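You operate a simulated robot arm through the tools that you are given. There is no shell and no other tool.

You run a simulated robot arm. Do the job below in one go: nothing can be reset, and whatever is moved stays where it is left.

JOB
Tidy up at the oak stand. At the end: the cream round pot stands where the dark red block stood; the green button from the oak stand is on the top of the cream shelves; the clear short vase from the oak stand is on the top of the cream shelves; the dark red block from the oak stand is on the cream coaster; whatever was shut is shut again. Leave all else as you found it, and nothing knocked over. Set down upright: short vase.

It is judged by the outcome, as a careful person would: the job done as asked, and still so three seconds after it is handed in. It fails if anything else is knocked over, pushed out of place, dropped, spilled or broken.

ROBOT AND FRAMES
A 7-joint arm with a two-finger parallel gripper, fixed in place. Base frame: the origin is at the foot of the arm, x ahead of it, y to its left, z up; the work surface is at about z = 550. Readings come in mm, rad, newtons and seconds.
With the tool pointing down near the work surface it reaches from about 120 to 600 mm from the base axis. Its first joint turns from -1.152 to 1.152 rad. Payload 2.4 kg.
The tool frame sits at the grasp point between the pads (the TCP): z along the fingers, y along the line on which they close. The tips reach 30 mm beyond it. The gripper opens to 94 mm. The fingers are 28 mm wide and 10 mm thick; the gripper's body (50 by 96 mm) begins 55 mm behind the TCP.
Orientation is that of the tool frame in the base frame, as [roll, pitch, yaw] about the fixed x, y, z axes, in that order (R = Rz(yaw) Ry(pitch) Rx(roll)). With the fingers straight down and closing along the base's y, the tool's x points along the base's -x, its y along +y and its z along -z.

CONTROLS
- The arm moves only by the tool jog_arm. Its argument "steps" is a list of rows, each a list of 3 entries, a list of its own where there are three numbers: the shift along the tool's x, y, z in m, then the turn, a rotation vector about the tool's x, y, z in rad, then the gripper command, from -1 (shut) to 1 (fully open), values between in proportion. In form: [[[tx, ty, tz], [wx, wy, wz], hand], ...]. A call has 1 to 20 rows; each row shifts and turns the commanded pose from where the row before left it, along the tool's axes as they then stand. Each row takes 0.2 s and may step no farther than 50 mm and 0.15 rad from the row before; otherwise, or with a gripper value out of range, the whole call is refused. Where a pose cannot be reached the arm comes as near as it can. A force on the tool above 40 N (or 10 N above the force at the start of the call, whichever is more), or a blocked arm, ends the call early, and 0.2 s more pass. Each finger travels about 153 mm/s and halts on what it meets, pressing with about 37 N; the grip force reading is that of the motor and also rises with nothing between the fingers. The clock runs only during rows and for 0.2 s after the last one: add rows that do not move to give the fingers time. The reply holds the time, the measured pose of the TCP, the force on the tool along the base axes, the opening and the grip force, in the units named above and with some noise, with the torque about the TCP (base axes, N m) and any sound that the robot's microphone picked up, and new pictures: "pictures" is both (left out), scene, wrist or none.
- Cameras (640 x 400 px; columns grow to the right, rows downward): "scene" is fixed at [43.6, 476, 1451.8]; the picture's right is [-0.70, -0.72, 0.00], its down [-0.35, 0.34, -0.87] and it looks along [0.62, -0.61, -0.49] (base axes); focal length 225 px, centre (320, 200). "wrist" rides on the gripper at [76, 14, -103] in the tool frame; the picture's right is [-0.18, 0.98, 0.00], its down [-0.75, -0.14, -0.64] and it looks along [-0.63, -0.12, 0.77] (tool axes); focal length 243 px, centre (320, 200). There is no depth. A picture from a camera that has moved, and an enlarged one, comes with that camera's place and axes in the base frame and with its lens.
- close_up(camera, box): a new picture of the part [left, top, right, bottom] of that camera's present view, enlarged. It takes no simulated time.
- hand_in(): hands the job in; it is judged then, once.

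Nothing tells you positions but the pictures and the camera data. Unless the task says otherwise, let go and move clear before handing in.

The tools are called after ">>>" as name(argument=value, ...) on one line, values as JSON. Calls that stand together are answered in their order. jog_arm: Moves the arm, as the interface text tells. Its arguments: {"type":"object","properties":{"steps":{"type":"array","items":{"type":"array"}},"pictures":{"type":"string","enum":["both","scene","wrist","none"]}},"required":["steps"]} The other tools are called the same way: close_up (camera, box) takes an enlarged picture of a part of a camera's view; hand_in () hands the job in.

At the start:

```text
clock: 0.0
eef_pos: [323.7, 36.6, 1329.7]
tool_rot: [-3.141, 0.0, 3.141]
force: [0.4, 0.4, -0.8]
torque: [0.05, 0.01, 0.02]
width: 93.9
finger_force: 0.1
```

scene: 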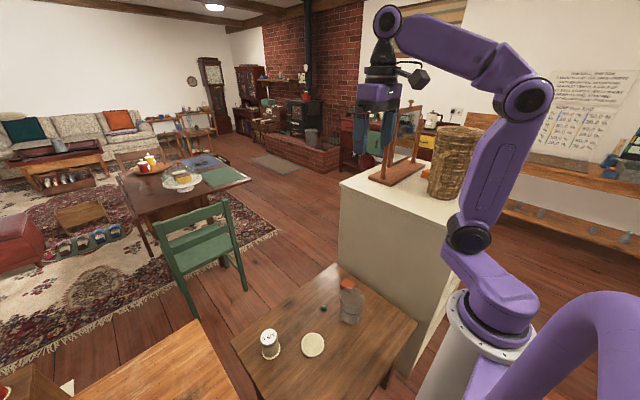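
wrist: 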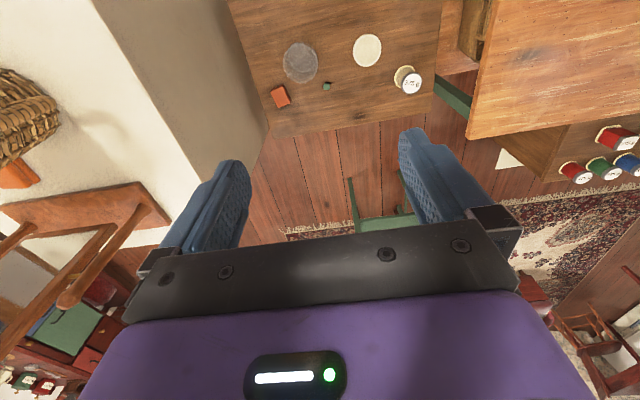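

I see a small oak table (the stand) with a clear vase, a cream coaster, a cream round pot, a green button and a dark red block, and next to it the tall cream shelves. I'll look closer first.

>>> close_up(camera="scene", box=[220, 260, 420, 400])

>>> close_up(camera="scene", box=[320, 80, 500, 300])

>>> close_up(camera="wrist", box=[220, 0, 480, 160])

>>> close_up(camera="wrist", box=[0, 0, 260, 240])

```text
2.86 times, centred on (320, 330) of scene
camera zoom: at [43.6, 476.0, 1451.8], right [-0.7, -0.72, 0.0], down [-0.35, 0.34, -0.87], along [0.62, -0.61, -0.49], focal length 642 px, centre (320, -171)
```

zoom: 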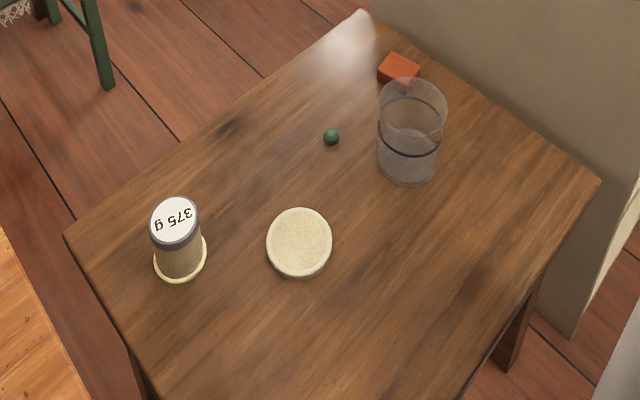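

```text
1.82 times, centred on (410, 190) of scene
camera zoom: at [43.6, 476.0, 1451.8], right [-0.7, -0.72, 0.0], down [-0.35, 0.34, -0.87], along [0.62, -0.61, -0.49], focal length 408 px, centre (156, 218)
```

zoom: 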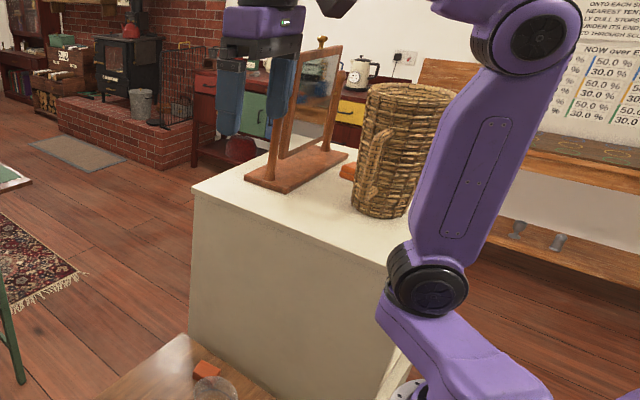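

```text
2.46 times, centred on (350, 80) of wrist
camera zoom: at [247.9, 50.5, 1432.1], right [0.18, 0.98, 0.0], down [0.75, -0.14, 0.64], along [0.63, -0.12, -0.77], focal length 597 px, centre (246, 495)
```

zoom: 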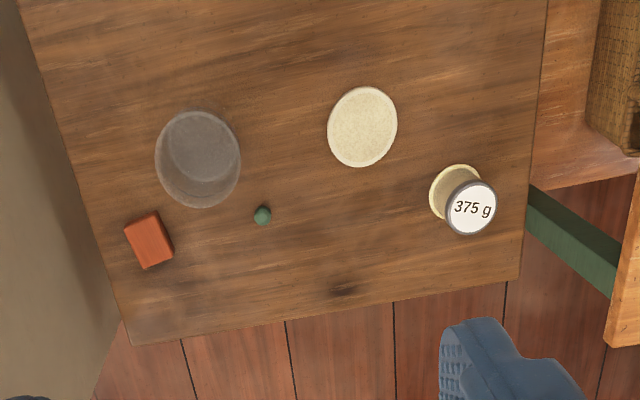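

```text
1.67 times, centred on (130, 120) of wrist
camera zoom: at [247.9, 50.5, 1432.1], right [0.18, 0.98, 0.0], down [0.75, -0.14, 0.64], along [0.63, -0.12, -0.77], focal length 404 px, centre (637, 333)
```

zoom: 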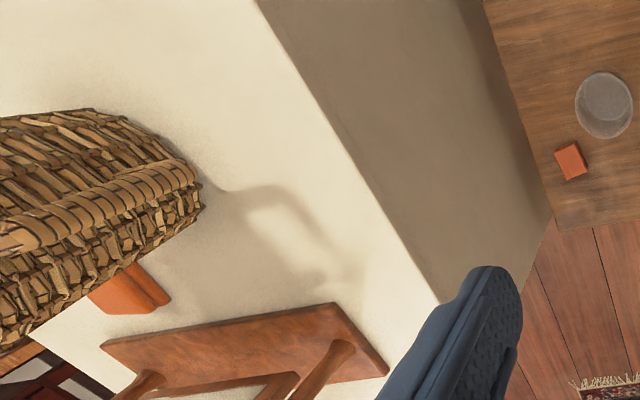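

The stand holds a flat cream disc (likely the coaster, about (402,165)), a "375 g" jar (about (495,288)), the vase (about (375,-35)), the button (about (480,25)) and the red block (about (485,-141)). I'll lower the wrist camera over the stand to identify and measure them.

>>> jog_arm(steps=[[[0, 0, 0.045], [0, 0, 0], 1], [[0, 0, 0.05], [0, 0, 0], 1], [[0, 0, 0.05], [0, 0, 0], 1], [[0, 0, 0.05], [0, 0, 0], 1], [[0, 0, 0.05], [0, 0, 0], 1], [[0, 0, 0.05], [0, 0, 0], 1], [[0, 0, 0.05], [0, 0, 0], 1], [[0, 0, 0.045], [0, 0, 0], 1], [[0, 0, 0], [0, 0, 0], 1]])

```text
clock: 2.0
eef_pos: [323.5, 35.7, 938.0]
tool_rot: [3.141, -0.001, 3.141]
force: [-0.1, -0.4, -0.2]
torque: [0.02, 0.01, -0.01]
width: 94.0
finger_force: 0.1
camera wrist: at [247.4, 50.0, 1041.1], right [0.18, 0.98, 0.0], down [0.75, -0.14, 0.64], along [0.63, -0.12, -0.77], focal length 243 px, centre (320, 200)
```

scene: 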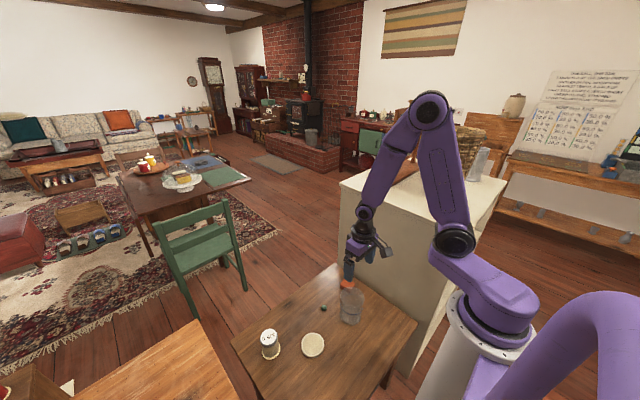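
wrist: 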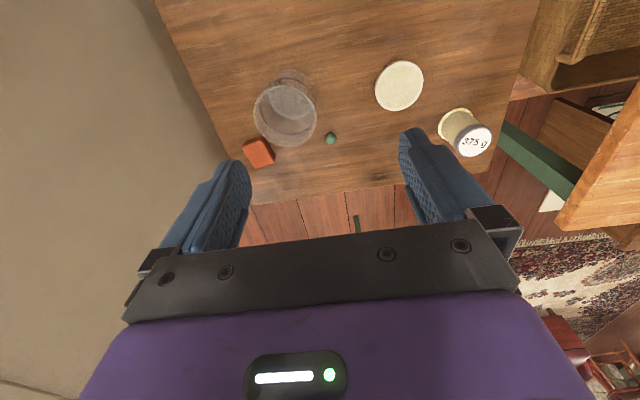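

The items are clearer now, and there appears to be a second clear vase on the shelves. I'll zoom in.

>>> close_up(camera="wrist", box=[340, 40, 520, 160])

>>> close_up(camera="wrist", box=[220, 40, 400, 180])

>>> close_up(camera="scene", box=[330, 80, 530, 240])

>>> close_up(camera="scene", box=[240, 310, 340, 370])

```text
3.33 times, centred on (430, 100) of wrist
camera zoom: at [247.4, 50.0, 1041.1], right [0.18, 0.98, 0.0], down [0.75, -0.14, 0.64], along [0.63, -0.12, -0.77], focal length 809 px, centre (-47, 533)
```

zoom: 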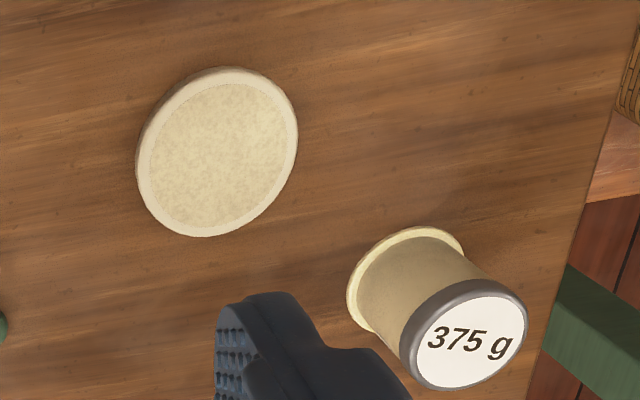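

```text
2.86 times, centred on (310, 110) of wrist
camera zoom: at [247.4, 50.0, 1041.1], right [0.18, 0.98, 0.0], down [0.75, -0.14, 0.64], along [0.63, -0.12, -0.77], focal length 693 px, centre (349, 457)
```

zoom: 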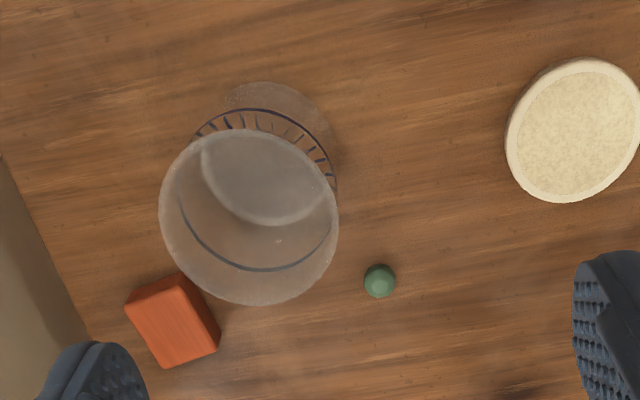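

```text
2.50 times, centred on (430, 160) of scene
camera zoom: at [43.6, 476.0, 1451.8], right [-0.7, -0.72, 0.0], down [-0.35, 0.34, -0.87], along [0.62, -0.61, -0.49], focal length 562 px, centre (45, 300)
```

zoom: 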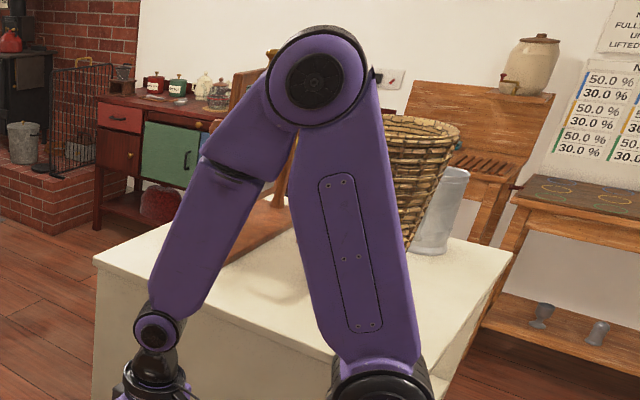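

```text
6.40 times, centred on (290, 340) of scene
camera zoom: at [43.6, 476.0, 1451.8], right [-0.7, -0.72, 0.0], down [-0.35, 0.34, -0.87], along [0.62, -0.61, -0.49], focal length 1438 px, centre (512, -696)
```

zoom: 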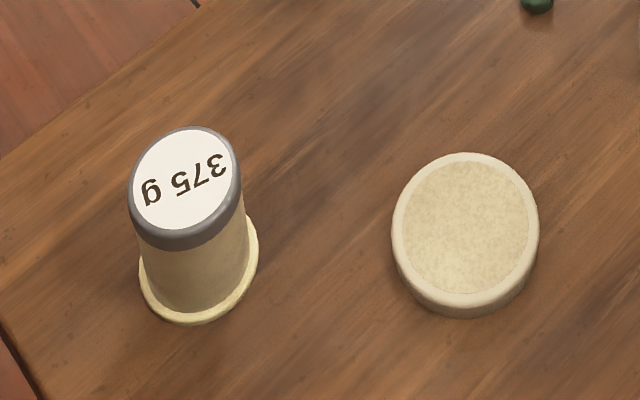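

The flat disc with the raised rim is the coaster, and the "375 g" jar on its cream foot is the round pot. The vase is about 98 mm wide at the rim at (378,-31). I'll move above the red block for a precise look.

>>> jog_arm(steps=[[[-0.0194, -0.0278, 0.033], [0, 0, 0], 1], [[-0.0194, -0.0278, 0.033], [0, 0, 0], 1], [[-0.0194, -0.0278, 0.033], [0, 0, 0], 1], [[-0.0194, -0.0278, 0.033], [0, 0, 0], 1], [[-0.0194, -0.0278, 0.033], [0, 0, 0], 1], [[-0.0194, -0.0278, 0.033], [0, 0, 0], 1], [[0, 0, 0], [0, 0, 0], 1], [[0, 0, 0], [0, 0, 0], 1]])

```text
clock: 3.8
eef_pos: [442.0, -131.1, 743.8]
tool_rot: [3.141, 0.001, 3.141]
force: [-0.6, 0.2, -0.1]
torque: [-0.01, 0.01, 0.01]
width: 94.0
finger_force: 0.1
camera wrist: at [365.7, -116.3, 845.1], right [0.18, 0.98, 0.0], down [0.75, -0.14, 0.64], along [0.63, -0.12, -0.77], focal length 243 px, centre (320, 200)
```

scene: 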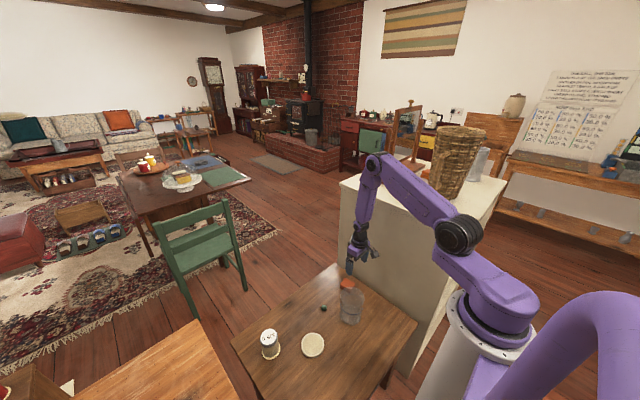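
wrist: 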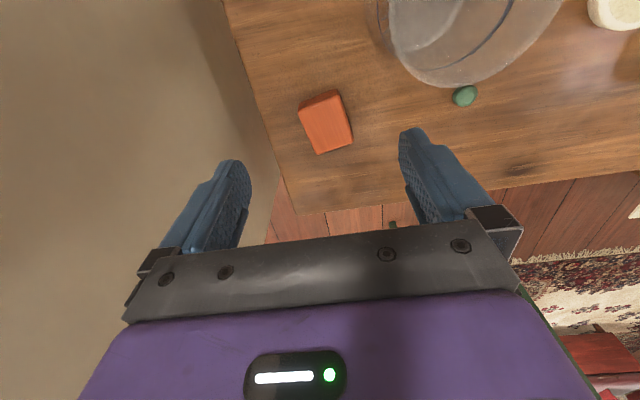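

>>> close_up(camera="wrist", box=[270, 60, 390, 180])

>>> close_up(camera="wrist", box=[440, 70, 500, 120])

>>> close_up(camera="scene", box=[310, 230, 410, 330])

>>> close_up(camera="scene", box=[330, 90, 530, 240])

```text
3.33 times, centred on (330, 120) of wrist
camera zoom: at [365.7, -116.3, 845.1], right [0.18, 0.98, 0.0], down [0.75, -0.14, 0.64], along [0.63, -0.12, -0.77], focal length 809 px, centre (287, 467)
```

zoom: 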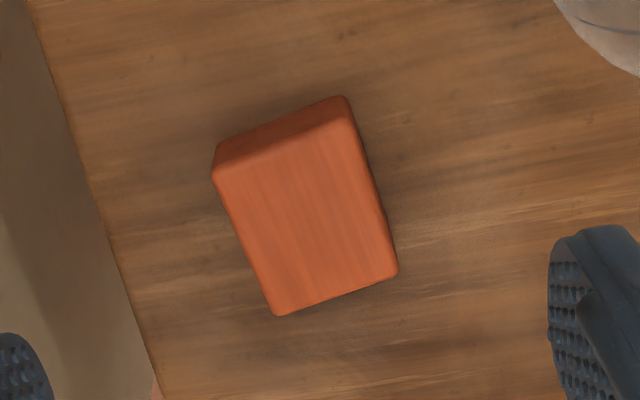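

```text
8.00 times, centred on (470, 95) of wrist
camera zoom: at [365.7, -116.3, 845.1], right [0.18, 0.98, 0.0], down [0.75, -0.14, 0.64], along [0.63, -0.12, -0.77], focal length 1941 px, centre (-880, 1040)
```

zoom: 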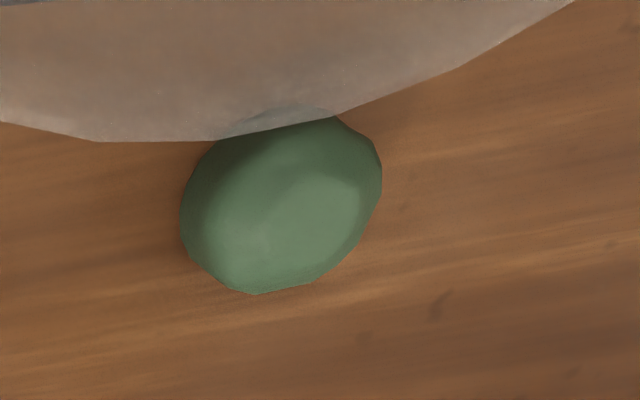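

```text
4.00 times, centred on (360, 280) of scene
camera zoom: at [43.6, 476.0, 1451.8], right [-0.7, -0.72, 0.0], down [-0.35, 0.34, -0.87], along [0.62, -0.61, -0.49], focal length 898 px, centre (160, -120)
```

zoom: 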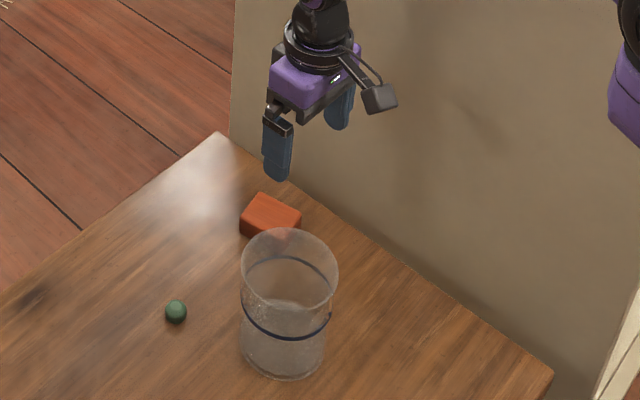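

```text
2.67 times, centred on (430, 165) of scene
camera zoom: at [43.6, 476.0, 1451.8], right [-0.7, -0.72, 0.0], down [-0.35, 0.34, -0.87], along [0.62, -0.61, -0.49], focal length 599 px, centre (27, 293)
```

zoom: 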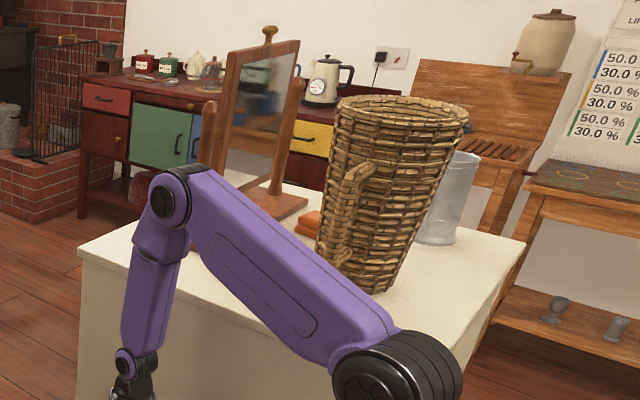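

The block is about 52×46×33 mm, centred near (479,-130), turned about 11°. I'll line up above it with the fingers across its short side.

>>> jog_arm(steps=[[[-0.037, 0.001, 0.0], [0, 0, 0], 1], [[0, 0, 0.03], [0, 0, -0.095], 1], [[0, 0, 0.03], [0, 0, -0.095], 1], [[0, 0, 0], [0, 0, 0], 1], [[0, 0, 0], [0, 0, 0], 1]])

```text
clock: 5.0
eef_pos: [478.6, -129.8, 682.7]
tool_rot: [-3.141, -0.001, -2.951]
force: [-0.4, -0.2, -0.2]
torque: [0.02, -0.02, -0.01]
width: 94.1
finger_force: 0.0
camera wrist: at [400.4, -129.7, 784.3], right [-0.01, 1.0, 0.0], down [0.77, 0.0, 0.64], along [0.64, 0.0, -0.77], focal length 243 px, centre (320, 200)
```

scene: 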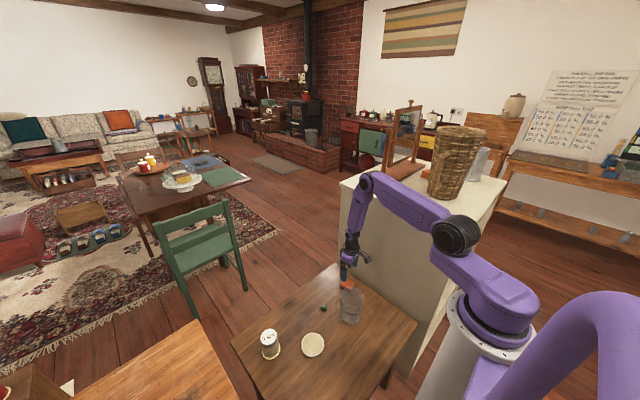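
wrist: 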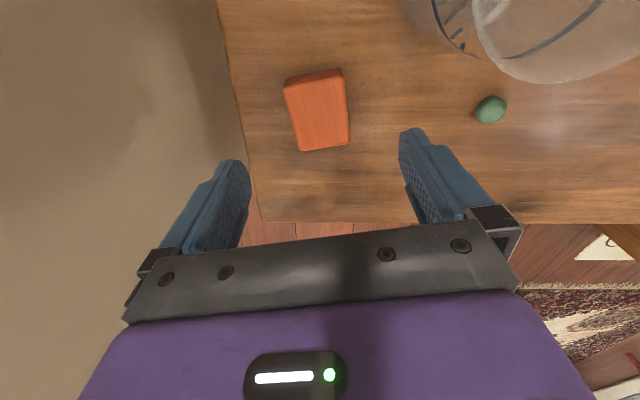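

The block sits centred below the tool. I'll descend to it, stopping just short of the table.

>>> jog_arm(steps=[[[0.002, 0, 0.032], [0, 0, 0], 1], [[0, 0, 0.032], [0, 0, 0], 1], [[0, 0, 0.02], [0, 0, 0], 1], [[0, 0, 0.011], [0, 0, 0], 1], [[0, 0, 0], [0, 0, 0], 1]])

```text
clock: 6.2
eef_pos: [476.1, -131.1, 585.4]
tool_rot: [3.141, 0.0, -2.951]
force: [0.3, 0.1, 0.0]
torque: [-0.01, 0.02, 0.01]
width: 94.1
finger_force: 0.1
camera wrist: at [398.1, -130.9, 689.1], right [0.0, 1.0, 0.0], down [0.77, 0.0, 0.64], along [0.64, 0.0, -0.77], focal length 243 px, centre (320, 200)
```

scene: 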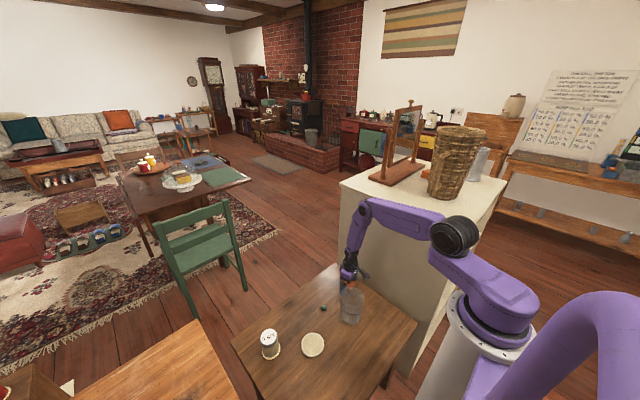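
wrist: 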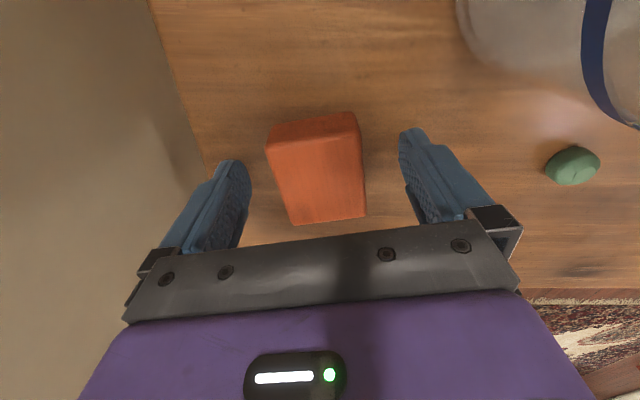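

The block is between the fingers. I'll close on it and lift it slightly.

>>> jog_arm(steps=[[[0, 0, 0], [0, 0, 0], -0.3], [[0, 0, 0], [0, 0, 0], -0.6], [[0, 0, 0], [0, 0, 0], -1], [[0, 0, 0], [0, 0, 0], -1], [[0, 0, -0.02], [0, 0, 0], -1], [[0, 0, -0.03], [0, 0, 0], -1], [[0, 0, -0.04], [0, 0, 0], -1], [[0, 0, 0], [0, 0, 0], -1]])

```text
clock: 8.0
eef_pos: [475.5, -129.9, 677.5]
tool_rot: [-3.141, 0.001, -2.952]
force: [1.1, 0.4, -0.5]
torque: [0.04, -0.03, -0.03]
width: 0.0
finger_force: 32.8
camera wrist: at [398.0, -129.8, 779.6], right [-0.01, 1.0, 0.0], down [0.77, 0.0, 0.64], along [0.64, 0.0, -0.77], focal length 243 px, centre (320, 200)
```

scene: 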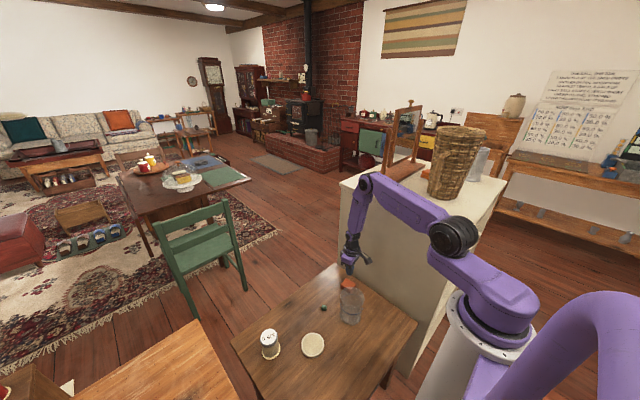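
wrist: 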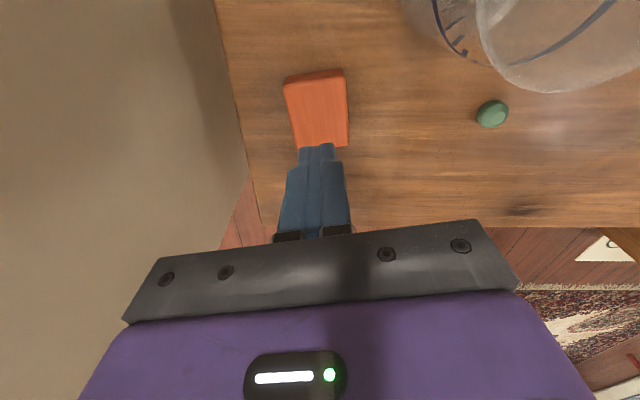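

The gripper closed completely (width 0), so the block slipped or was missed. I'll check where the block is now before trying again.

>>> close_up(camera="wrist", box=[260, 50, 380, 170])

>>> close_up(camera="scene", box=[310, 230, 410, 330])

```text
3.33 times, centred on (320, 110) of wrist
camera zoom: at [398.0, -129.8, 779.6], right [-0.01, 1.0, 0.0], down [0.77, 0.0, 0.64], along [0.64, 0.0, -0.77], focal length 809 px, centre (320, 500)
```

zoom: 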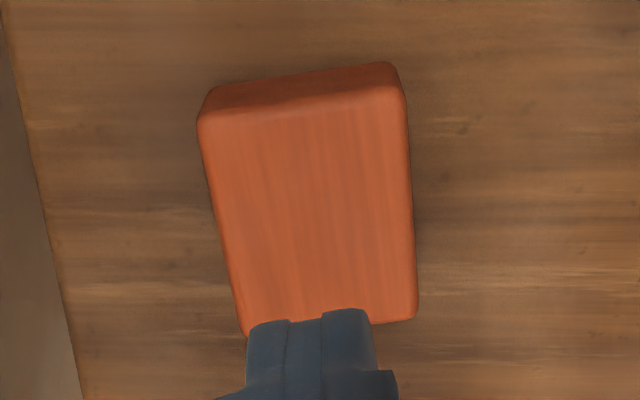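

```text
4.00 times, centred on (360, 280) of scene
camera zoom: at [43.6, 476.0, 1451.8], right [-0.7, -0.72, 0.0], down [-0.35, 0.34, -0.87], along [0.62, -0.61, -0.49], focal length 898 px, centre (160, -120)
```

zoom: 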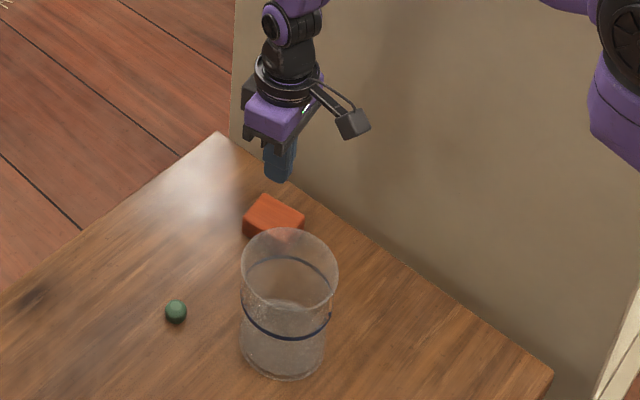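

The block shifted slightly, so the fingers touched it but only near its top. The table must be a little lower than I assumed, so I'll reopen, realign and descend in small steps to find the surface.

>>> jog_arm(steps=[[[0.002, -0.001, 0], [0, 0, 0.05], 1], [[0, 0, 0], [0, 0, 0], 1], [[0, 0, 0], [0, 0, 0], 1], [[0, 0, 0.04], [0, 0, 0], 1], [[0, 0, 0.04], [0, 0, 0], 1], [[0, 0, 0.011], [0, 0, 0], 1], [[0, 0, 0.004], [0, 0, 0], 1], [[0, 0, 0], [0, 0, 0], 1]], pictures="wrist")

```text
clock: 9.8
eef_pos: [472.6, -130.9, 581.7]
tool_rot: [-3.141, 0.001, -3.002]
force: [0.7, -0.1, 0.5]
torque: [0.03, 0.0, 0.04]
width: 94.1
finger_force: 0.1
camera wrist: at [396.0, -127.9, 683.9], right [0.04, 1.0, 0.0], down [0.77, -0.03, 0.64], along [0.64, -0.03, -0.77], focal length 243 px, centre (320, 200)
```

wrist: 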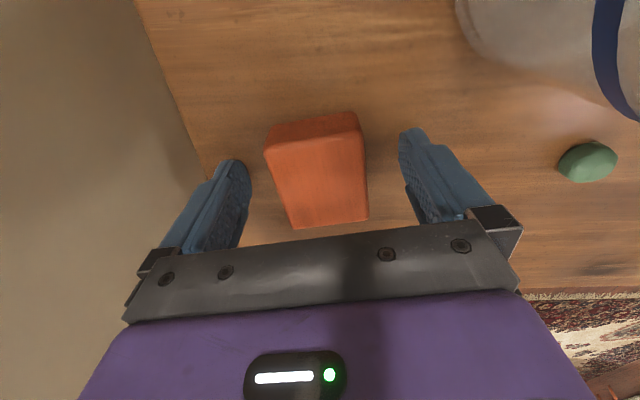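

No table contact yet. I'll close here without lifting and read the width.

>>> jog_arm(steps=[[[0, 0, 0], [0, 0, 0], 0.3], [[0, 0, 0], [0, 0, 0], 0.1], [[0, 0, 0], [0, 0, 0], -0.1], [[0, 0, 0], [0, 0, 0], -0.2], [[0, 0, 0], [0, 0, 0], -0.2]], pictures="wrist")

```text
clock: 11.0
eef_pos: [472.8, -131.6, 581.3]
tool_rot: [-3.142, 0.001, -3.003]
force: [0.5, -0.9, 0.4]
torque: [0.01, 0.01, 0.01]
width: 53.6
finger_force: 37.1
camera wrist: at [396.0, -127.9, 684.0], right [0.05, 1.0, 0.0], down [0.77, -0.03, 0.64], along [0.64, -0.03, -0.77], focal length 243 px, centre (320, 200)
```

wrist: 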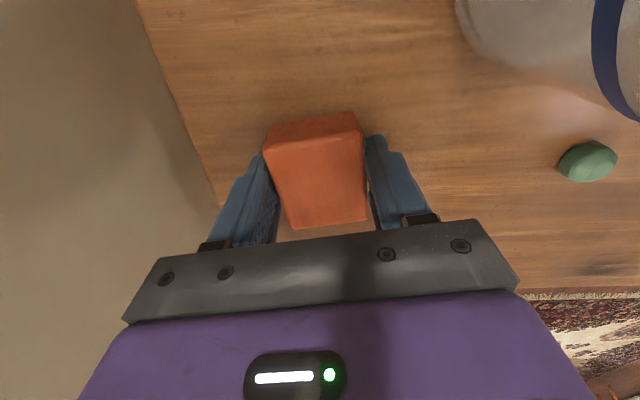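

The fingers hold something 53.6 mm wide at 37 N, wider than I estimated. I'll zoom in before lifting.

>>> close_up(camera="wrist", box=[230, 90, 410, 240])

>>> close_up(camera="scene", box=[320, 240, 380, 310])

```text
2.67 times, centred on (320, 165) of wrist
camera zoom: at [396.0, -127.9, 684.0], right [0.05, 1.0, 0.0], down [0.77, -0.03, 0.64], along [0.64, -0.03, -0.77], focal length 647 px, centre (320, 293)
```

zoom: 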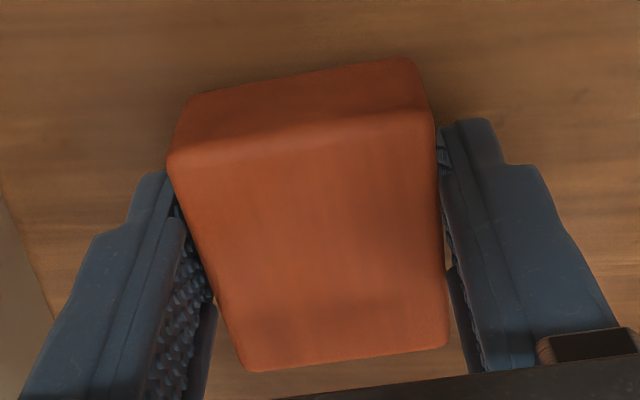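

```text
5.71 times, centred on (350, 275) of scene
camera zoom: at [43.6, 476.0, 1451.8], right [-0.7, -0.72, 0.0], down [-0.35, 0.34, -0.87], along [0.62, -0.61, -0.49], focal length 1284 px, centre (149, -229)
```

zoom: 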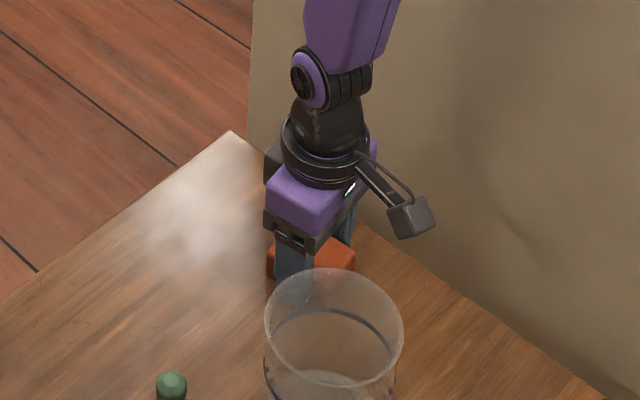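

The block matches 53.6 mm wide only if its top is at about z=565, so the table is nearer 535 and I gripped it too high and off-centre. I'll open, shift 13 mm along it and go lower in small steps.

>>> jog_arm(steps=[[[0, 0, 0], [0, 0, 0], 0.5], [[0, 0, 0], [0, 0, 0], 1], [[0, 0, 0], [0, 0, 0], 1], [[-0.013, -0.0015, 0], [0, 0, 0], 1], [[0, 0, 0.004], [0, 0, 0], 1], [[0, 0, 0.003], [0, 0, 0], 1], [[0, 0, 0.003], [0, 0, 0], 1], [[0, 0, 0], [0, 0, 0], 1]], pictures="wrist")

```text
clock: 12.2
eef_pos: [485.9, -131.5, 580.7]
tool_rot: [3.14, -0.002, -3.004]
force: [-6.2, 1.9, 16.9]
torque: [-0.79, -0.17, -0.24]
width: 92.3
finger_force: 0.0
stopped in row 6: the force on the tool passed its limit at 55 N (the readings are from after the stop); the commanded pose is now the measured one
camera wrist: at [409.6, -128.4, 682.7], right [0.05, 1.0, 0.0], down [0.77, -0.04, 0.64], along [0.64, -0.03, -0.77], focal length 243 px, centre (320, 200)
```

wrist: 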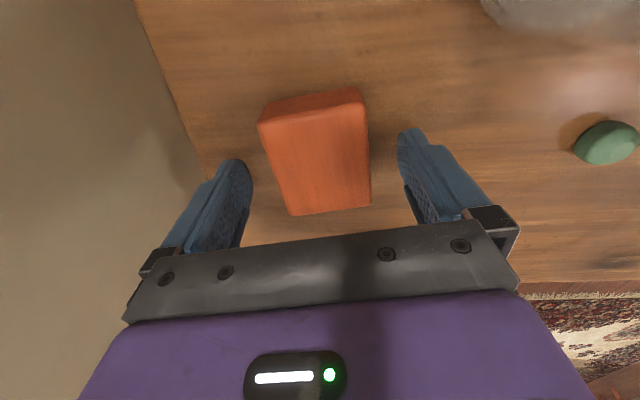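

The tips touched the table at TCP z≈580.7, so the table really is at about 550. In the tool frame the block was centred at my previous position, so I'll go back there, grip, and lift only a few millimetres while watching the width.

>>> jog_arm(steps=[[[0, 0, -0.0015], [0, 0, 0], 1], [[0.0125, 0.0005, 0], [0, 0, 0], 1], [[0, 0, 0], [0, 0, 0], 0.3], [[0, 0, 0], [0, 0, 0], 0], [[0, 0, 0], [0, 0, 0], -1], [[0, 0, 0], [0, 0, 0], -1], [[0, 0, 0], [0, 0, 0], -1]], pictures="wrist")

```text
clock: 13.8
eef_pos: [475.7, -133.1, 580.7]
tool_rot: [3.14, 0.0, -3.004]
force: [0.0, 0.4, 5.1]
torque: [-0.08, -0.01, 0.01]
width: 53.3
finger_force: 36.9
camera wrist: at [398.2, -129.4, 683.6], right [0.05, 1.0, 0.0], down [0.77, -0.04, 0.64], along [0.64, -0.03, -0.77], focal length 243 px, centre (320, 200)
```

wrist: 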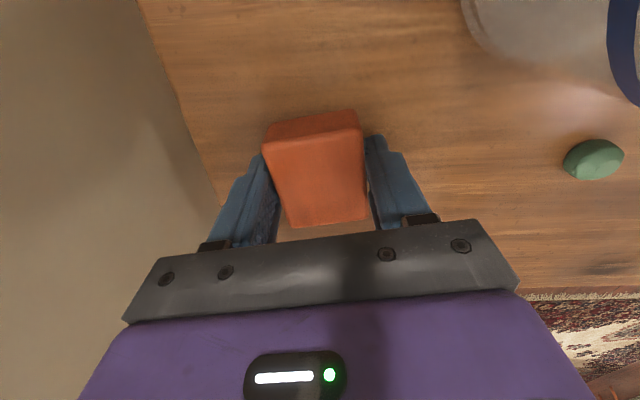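

It holds at 53.3 mm. I'll lift slowly by about 8 mm.

>>> jog_arm(steps=[[[0, 0, -0.002], [0, 0, 0], -1], [[0, 0, -0.003], [0, 0, 0], -1], [[0, 0, -0.003], [0, 0, 0], -1], [[0, 0, 0], [0, 0, 0], -1]], pictures="both")

>>> close_up(camera="scene", box=[320, 240, 380, 310])

```text
clock: 14.8
eef_pos: [475.1, -133.0, 588.7]
tool_rot: [3.14, -0.003, -3.003]
force: [0.1, 0.5, 0.4]
torque: [0.03, -0.02, 0.0]
width: 53.5
finger_force: 37.0
camera wrist: at [397.5, -129.4, 691.4], right [0.05, 1.0, 0.0], down [0.77, -0.04, 0.64], along [0.64, -0.03, -0.77], focal length 243 px, centre (320, 200)
```

scene: 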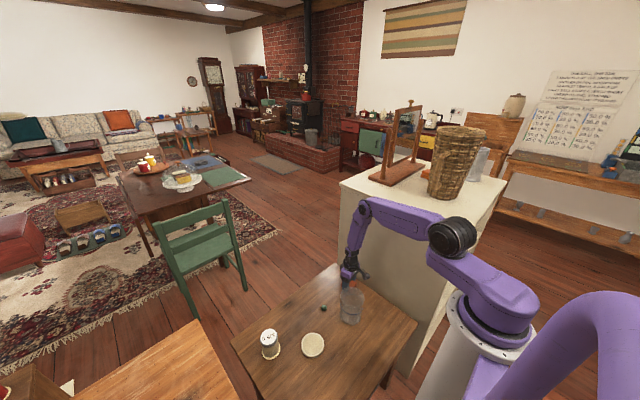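
wrist: 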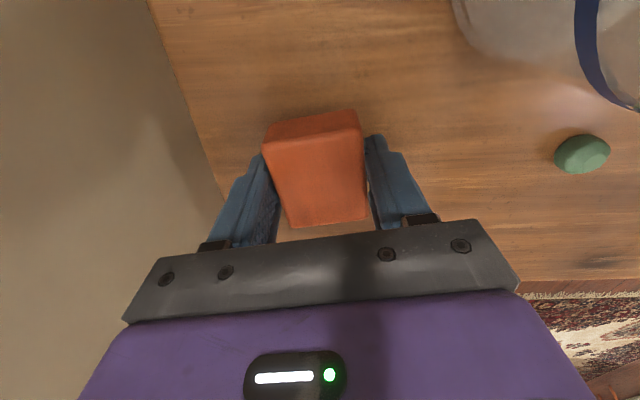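

```text
5.71 times, centred on (350, 275) of scene
camera zoom: at [43.6, 476.0, 1451.8], right [-0.7, -0.72, 0.0], down [-0.35, 0.34, -0.87], along [0.62, -0.61, -0.49], focal length 1284 px, centre (149, -229)
```

zoom: 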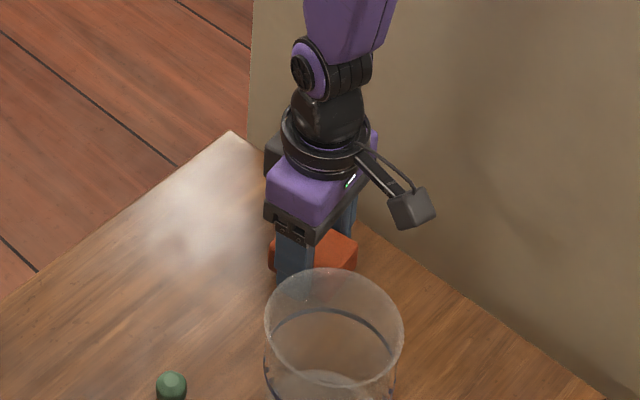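

The block now rises with the gripper at a steady 53.5 mm. I'll keep lifting gently, well above the vase rim.

>>> jog_arm(steps=[[[0, 0, -0.005], [0, 0, 0], -1], [[0, 0, -0.01], [0, 0, 0], -1], [[0, 0, -0.015], [0, 0, 0], -1], [[0, 0, -0.02], [0, 0, 0], -1], [[0, 0, -0.02], [0, 0, 0], -1], [[0, 0, -0.02], [0, 0, 0], -1], [[0, 0, -0.02], [0, 0, 0], -1], [[0, 0, -0.02], [0, 0, 0], -1], [[0, 0, -0.015], [0, 0, 0], -1], [[0, 0, -0.005], [0, 0, 0], -1], [[0, 0, 0], [0, 0, 0], -1]], pictures="both")

>>> close_up(camera="scene", box=[310, 190, 410, 330])

```text
clock: 17.2
eef_pos: [474.5, -133.1, 738.8]
tool_rot: [3.139, -0.004, -3.005]
force: [0.8, 0.7, -0.2]
torque: [-0.03, -0.01, 0.0]
width: 53.5
finger_force: 36.7
camera wrist: at [397.2, -129.7, 841.7], right [0.05, 1.0, 0.0], down [0.77, -0.04, 0.64], along [0.64, -0.03, -0.77], focal length 243 px, centre (320, 200)
```

scene: 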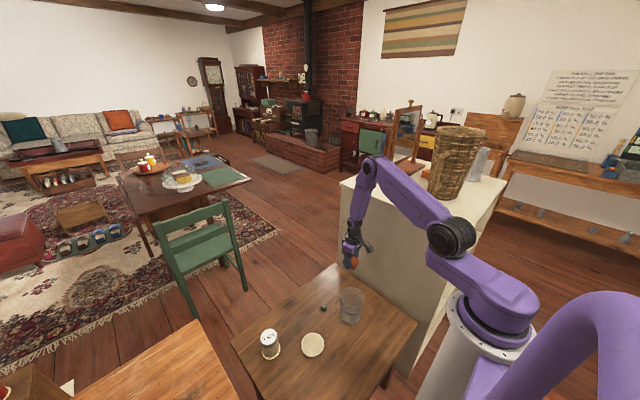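
wrist: 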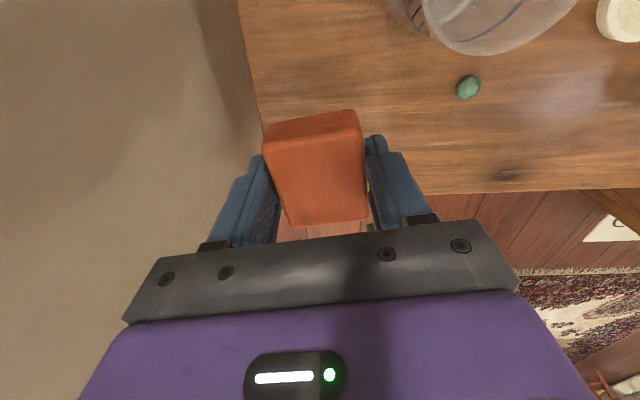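

```text
2.86 times, centred on (360, 260) of scene
camera zoom: at [43.6, 476.0, 1451.8], right [-0.7, -0.72, 0.0], down [-0.35, 0.34, -0.87], along [0.62, -0.61, -0.49], focal length 642 px, centre (206, 29)
```

zoom: 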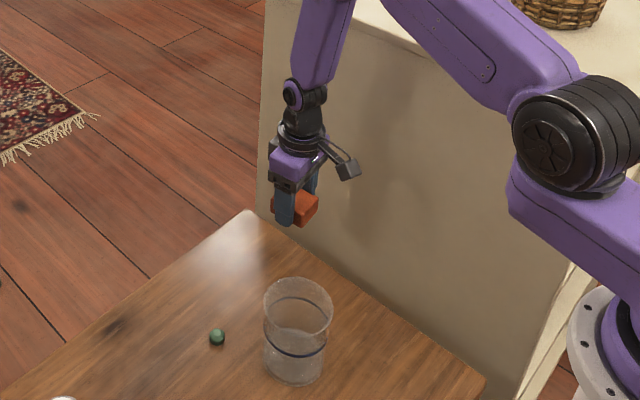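

The block is firmly held. I'll carry it over to the coaster at this height.

>>> jog_arm(steps=[[[0, 0, 0], [0, 0, 0.137], -1], [[0.005, 0.02, 0], [0, 0, 0], -1], [[0.008, 0.032, 0], [0, 0, 0], -1], [[0.01, 0.04, 0], [0, 0, 0], -1], [[0.01, 0.04, 0], [0, 0, 0], -1], [[0.01, 0.04, 0], [0, 0, 0], -1], [[0.01, 0.04, 0], [0, 0, 0], -1], [[0.01, 0.04, 0], [0, 0, 0], -1], [[0.008, 0.03, 0], [0, 0, 0], -1], [[0.0045, 0.019, 0], [0, 0, 0], -1], [[0, 0, 0], [0, 0, 0], -1], [[0, 0, 0], [0, 0, 0], -1]], pictures="both")

>>> close_up(camera="wrist", box=[220, 30, 420, 180])

```text
clock: 19.8
eef_pos: [399.4, 167.0, 740.1]
tool_rot: [3.141, -0.004, -3.14]
force: [0.3, -0.6, -0.8]
torque: [0.03, 0.01, -0.02]
width: 53.2
finger_force: 37.4
camera wrist: at [322.9, 180.9, 842.3], right [0.18, 0.98, 0.0], down [0.76, -0.14, 0.64], along [0.63, -0.12, -0.77], focal length 243 px, centre (320, 200)
```

scene: 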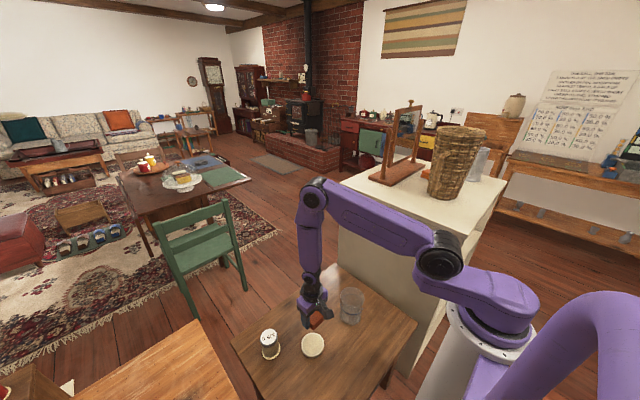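
wrist: 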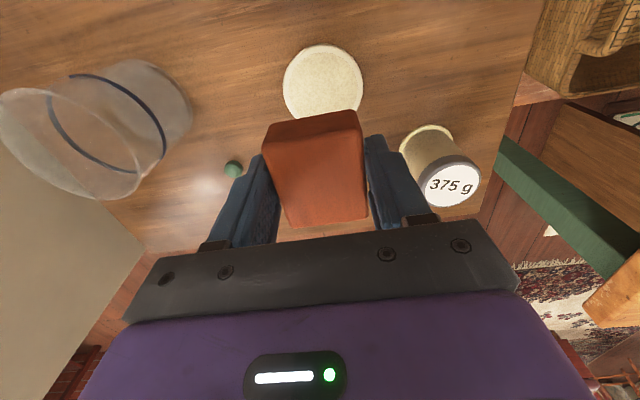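

```text
2.67 times, centred on (320, 105) of wrist
camera zoom: at [322.9, 180.9, 842.3], right [0.18, 0.98, 0.0], down [0.76, -0.14, 0.64], along [0.63, -0.12, -0.77], focal length 647 px, centre (320, 453)
```

zoom: 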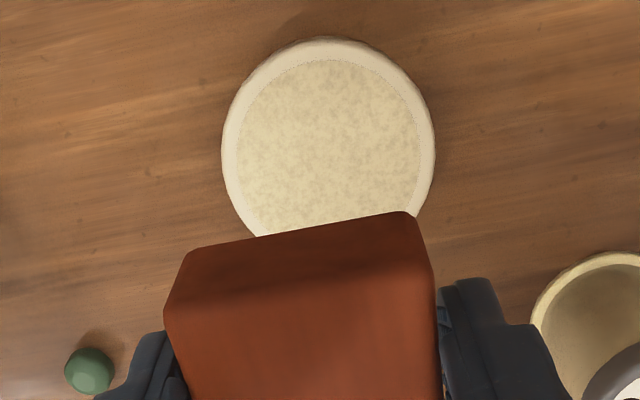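

The coaster is centred near (396.5,169). I'll shift slightly and descend to just above it.

>>> jog_arm(steps=[[[0.002, 0.0015, 0.02], [0, 0, 0], -1], [[0, 0, 0.03], [0, 0, 0], -1], [[0, 0, 0.03], [0, 0, 0], -1], [[0, 0, 0.03], [0, 0, 0], -1], [[0, 0, 0.02], [0, 0, 0], -1], [[0, 0, 0.005], [0, 0, 0], -1], [[0, 0, 0], [0, 0, 0], -1]], pictures="both")

>>> close_up(camera="scene", box=[270, 290, 360, 370])

>>> close_up(camera="wrist", box=[220, 60, 420, 240])

```text
clock: 21.4
eef_pos: [396.3, 169.4, 604.3]
tool_rot: [3.141, -0.002, -3.14]
force: [0.4, -0.4, -0.2]
torque: [0.0, 0.01, 0.01]
width: 53.5
finger_force: 37.0
camera wrist: at [320.7, 182.9, 706.6], right [0.18, 0.98, 0.0], down [0.76, -0.14, 0.64], along [0.63, -0.12, -0.77], focal length 243 px, centre (320, 200)
```

scene: 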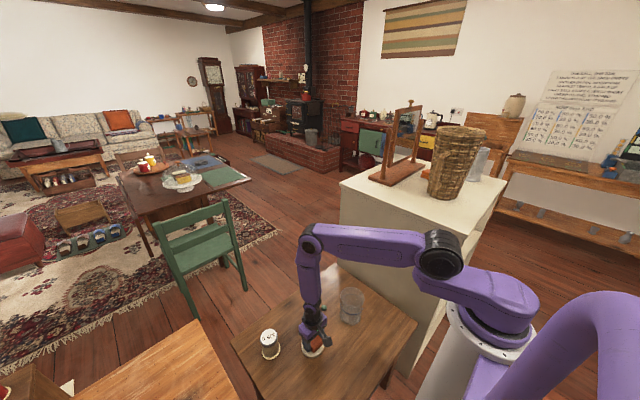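
wrist: 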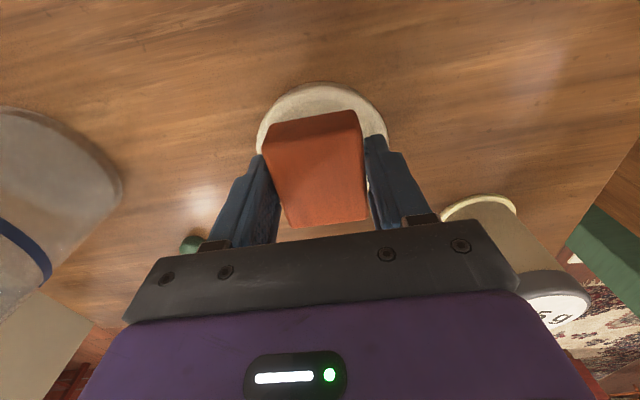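

```text
5.00 times, centred on (315, 330) of scene
camera zoom: at [43.6, 476.0, 1451.8], right [-0.7, -0.72, 0.0], down [-0.35, 0.34, -0.87], along [0.62, -0.61, -0.49], focal length 1123 px, centre (345, -450)
```

zoom: 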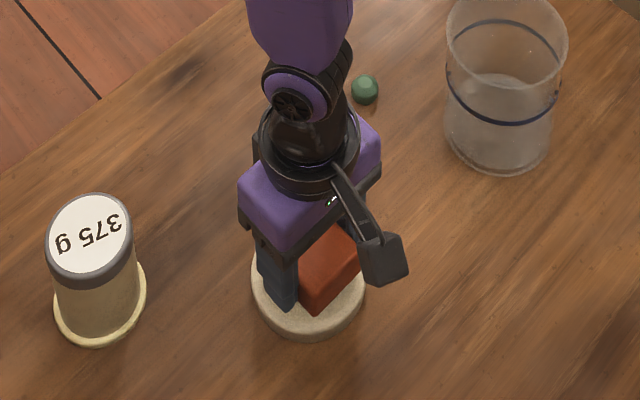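

```text
2.22 times, centred on (320, 150) of wrist
camera zoom: at [320.7, 182.9, 706.6], right [0.18, 0.98, 0.0], down [0.76, -0.14, 0.64], along [0.63, -0.12, -0.77], focal length 539 px, centre (320, 311)
```

zoom: 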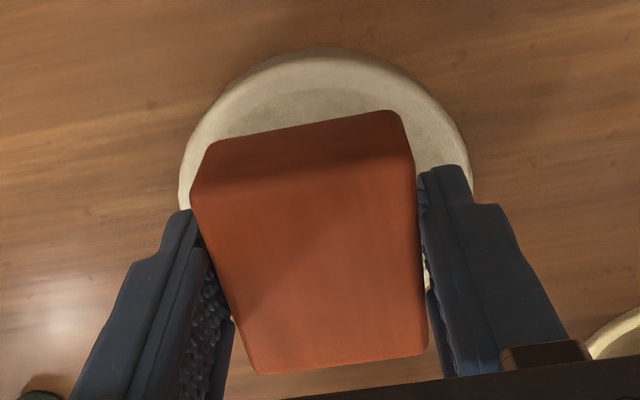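

The block is over the coaster centre. I'll lower in fine steps until contact.

>>> jog_arm(steps=[[[0, 0, 0.006], [0, 0, 0], -1], [[0, 0, 0.0025], [0, 0, 0], -1], [[0, 0, 0.0015], [0, 0, 0], -1], [[0, 0, 0], [0, 0, 0], -1]], pictures="none")

```text
clock: 22.3
eef_pos: [396.0, 169.2, 595.7]
tool_rot: [3.141, -0.005, -3.139]
force: [-2.4, -2.4, 15.5]
torque: [-0.03, -0.06, 0.01]
width: 53.4
finger_force: 37.5
stopped in row 4: the force on the tool passed its limit at 46 N (the readings are from after the stop); the commanded pose is now the measured one
```

Contact on the coaster. I'll release with a partial opening and check.

>>> jog_arm(steps=[[[0, 0, -0.001], [0, 0, 0], -1], [[0, 0, 0], [0, 0, 0], 0.2], [[0, 0, 0], [0, 0, 0], 0.5], [[0, 0, 0], [0, 0, 0], 0.5], [[0, 0, 0], [0, 0, 0], 0.5]], pictures="both")

>>> close_up(camera="wrist", box=[220, 60, 420, 240])

>>> close_up(camera="scene", box=[270, 290, 360, 370])

```text
clock: 23.5
eef_pos: [397.2, 169.4, 596.3]
tool_rot: [-3.141, -0.003, -3.14]
force: [-0.2, 0.6, 0.9]
torque: [-0.02, -0.01, 0.0]
width: 70.4
finger_force: 0.0
camera wrist: at [321.3, 183.3, 699.1], right [0.18, 0.98, 0.0], down [0.76, -0.14, 0.64], along [0.63, -0.12, -0.77], focal length 243 px, centre (320, 200)
```

scene: 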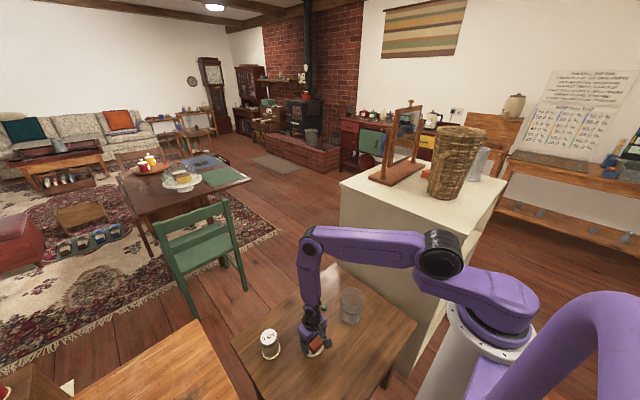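
wrist: 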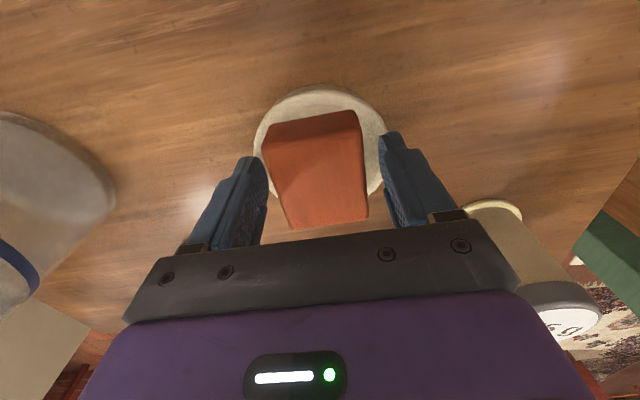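

```text
2.22 times, centred on (320, 150) of wrist
camera zoom: at [321.3, 183.3, 699.1], right [0.18, 0.98, 0.0], down [0.76, -0.14, 0.64], along [0.63, -0.12, -0.77], focal length 539 px, centre (320, 311)
```

zoom: 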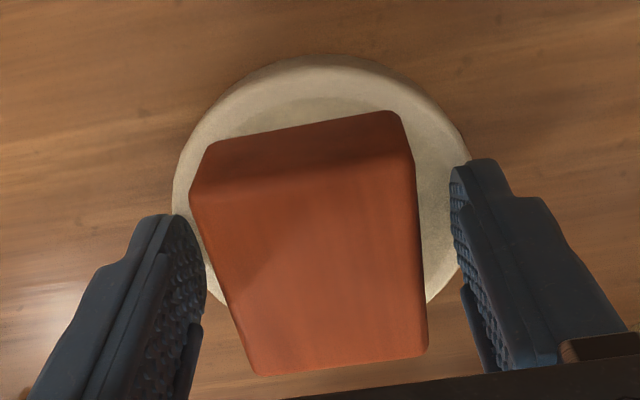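

```text
5.00 times, centred on (315, 330) of scene
camera zoom: at [43.6, 476.0, 1451.8], right [-0.7, -0.72, 0.0], down [-0.35, 0.34, -0.87], along [0.62, -0.61, -0.49], focal length 1123 px, centre (345, -450)
```

zoom: 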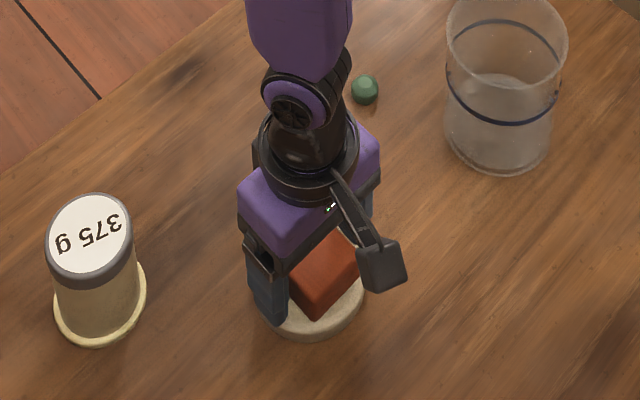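

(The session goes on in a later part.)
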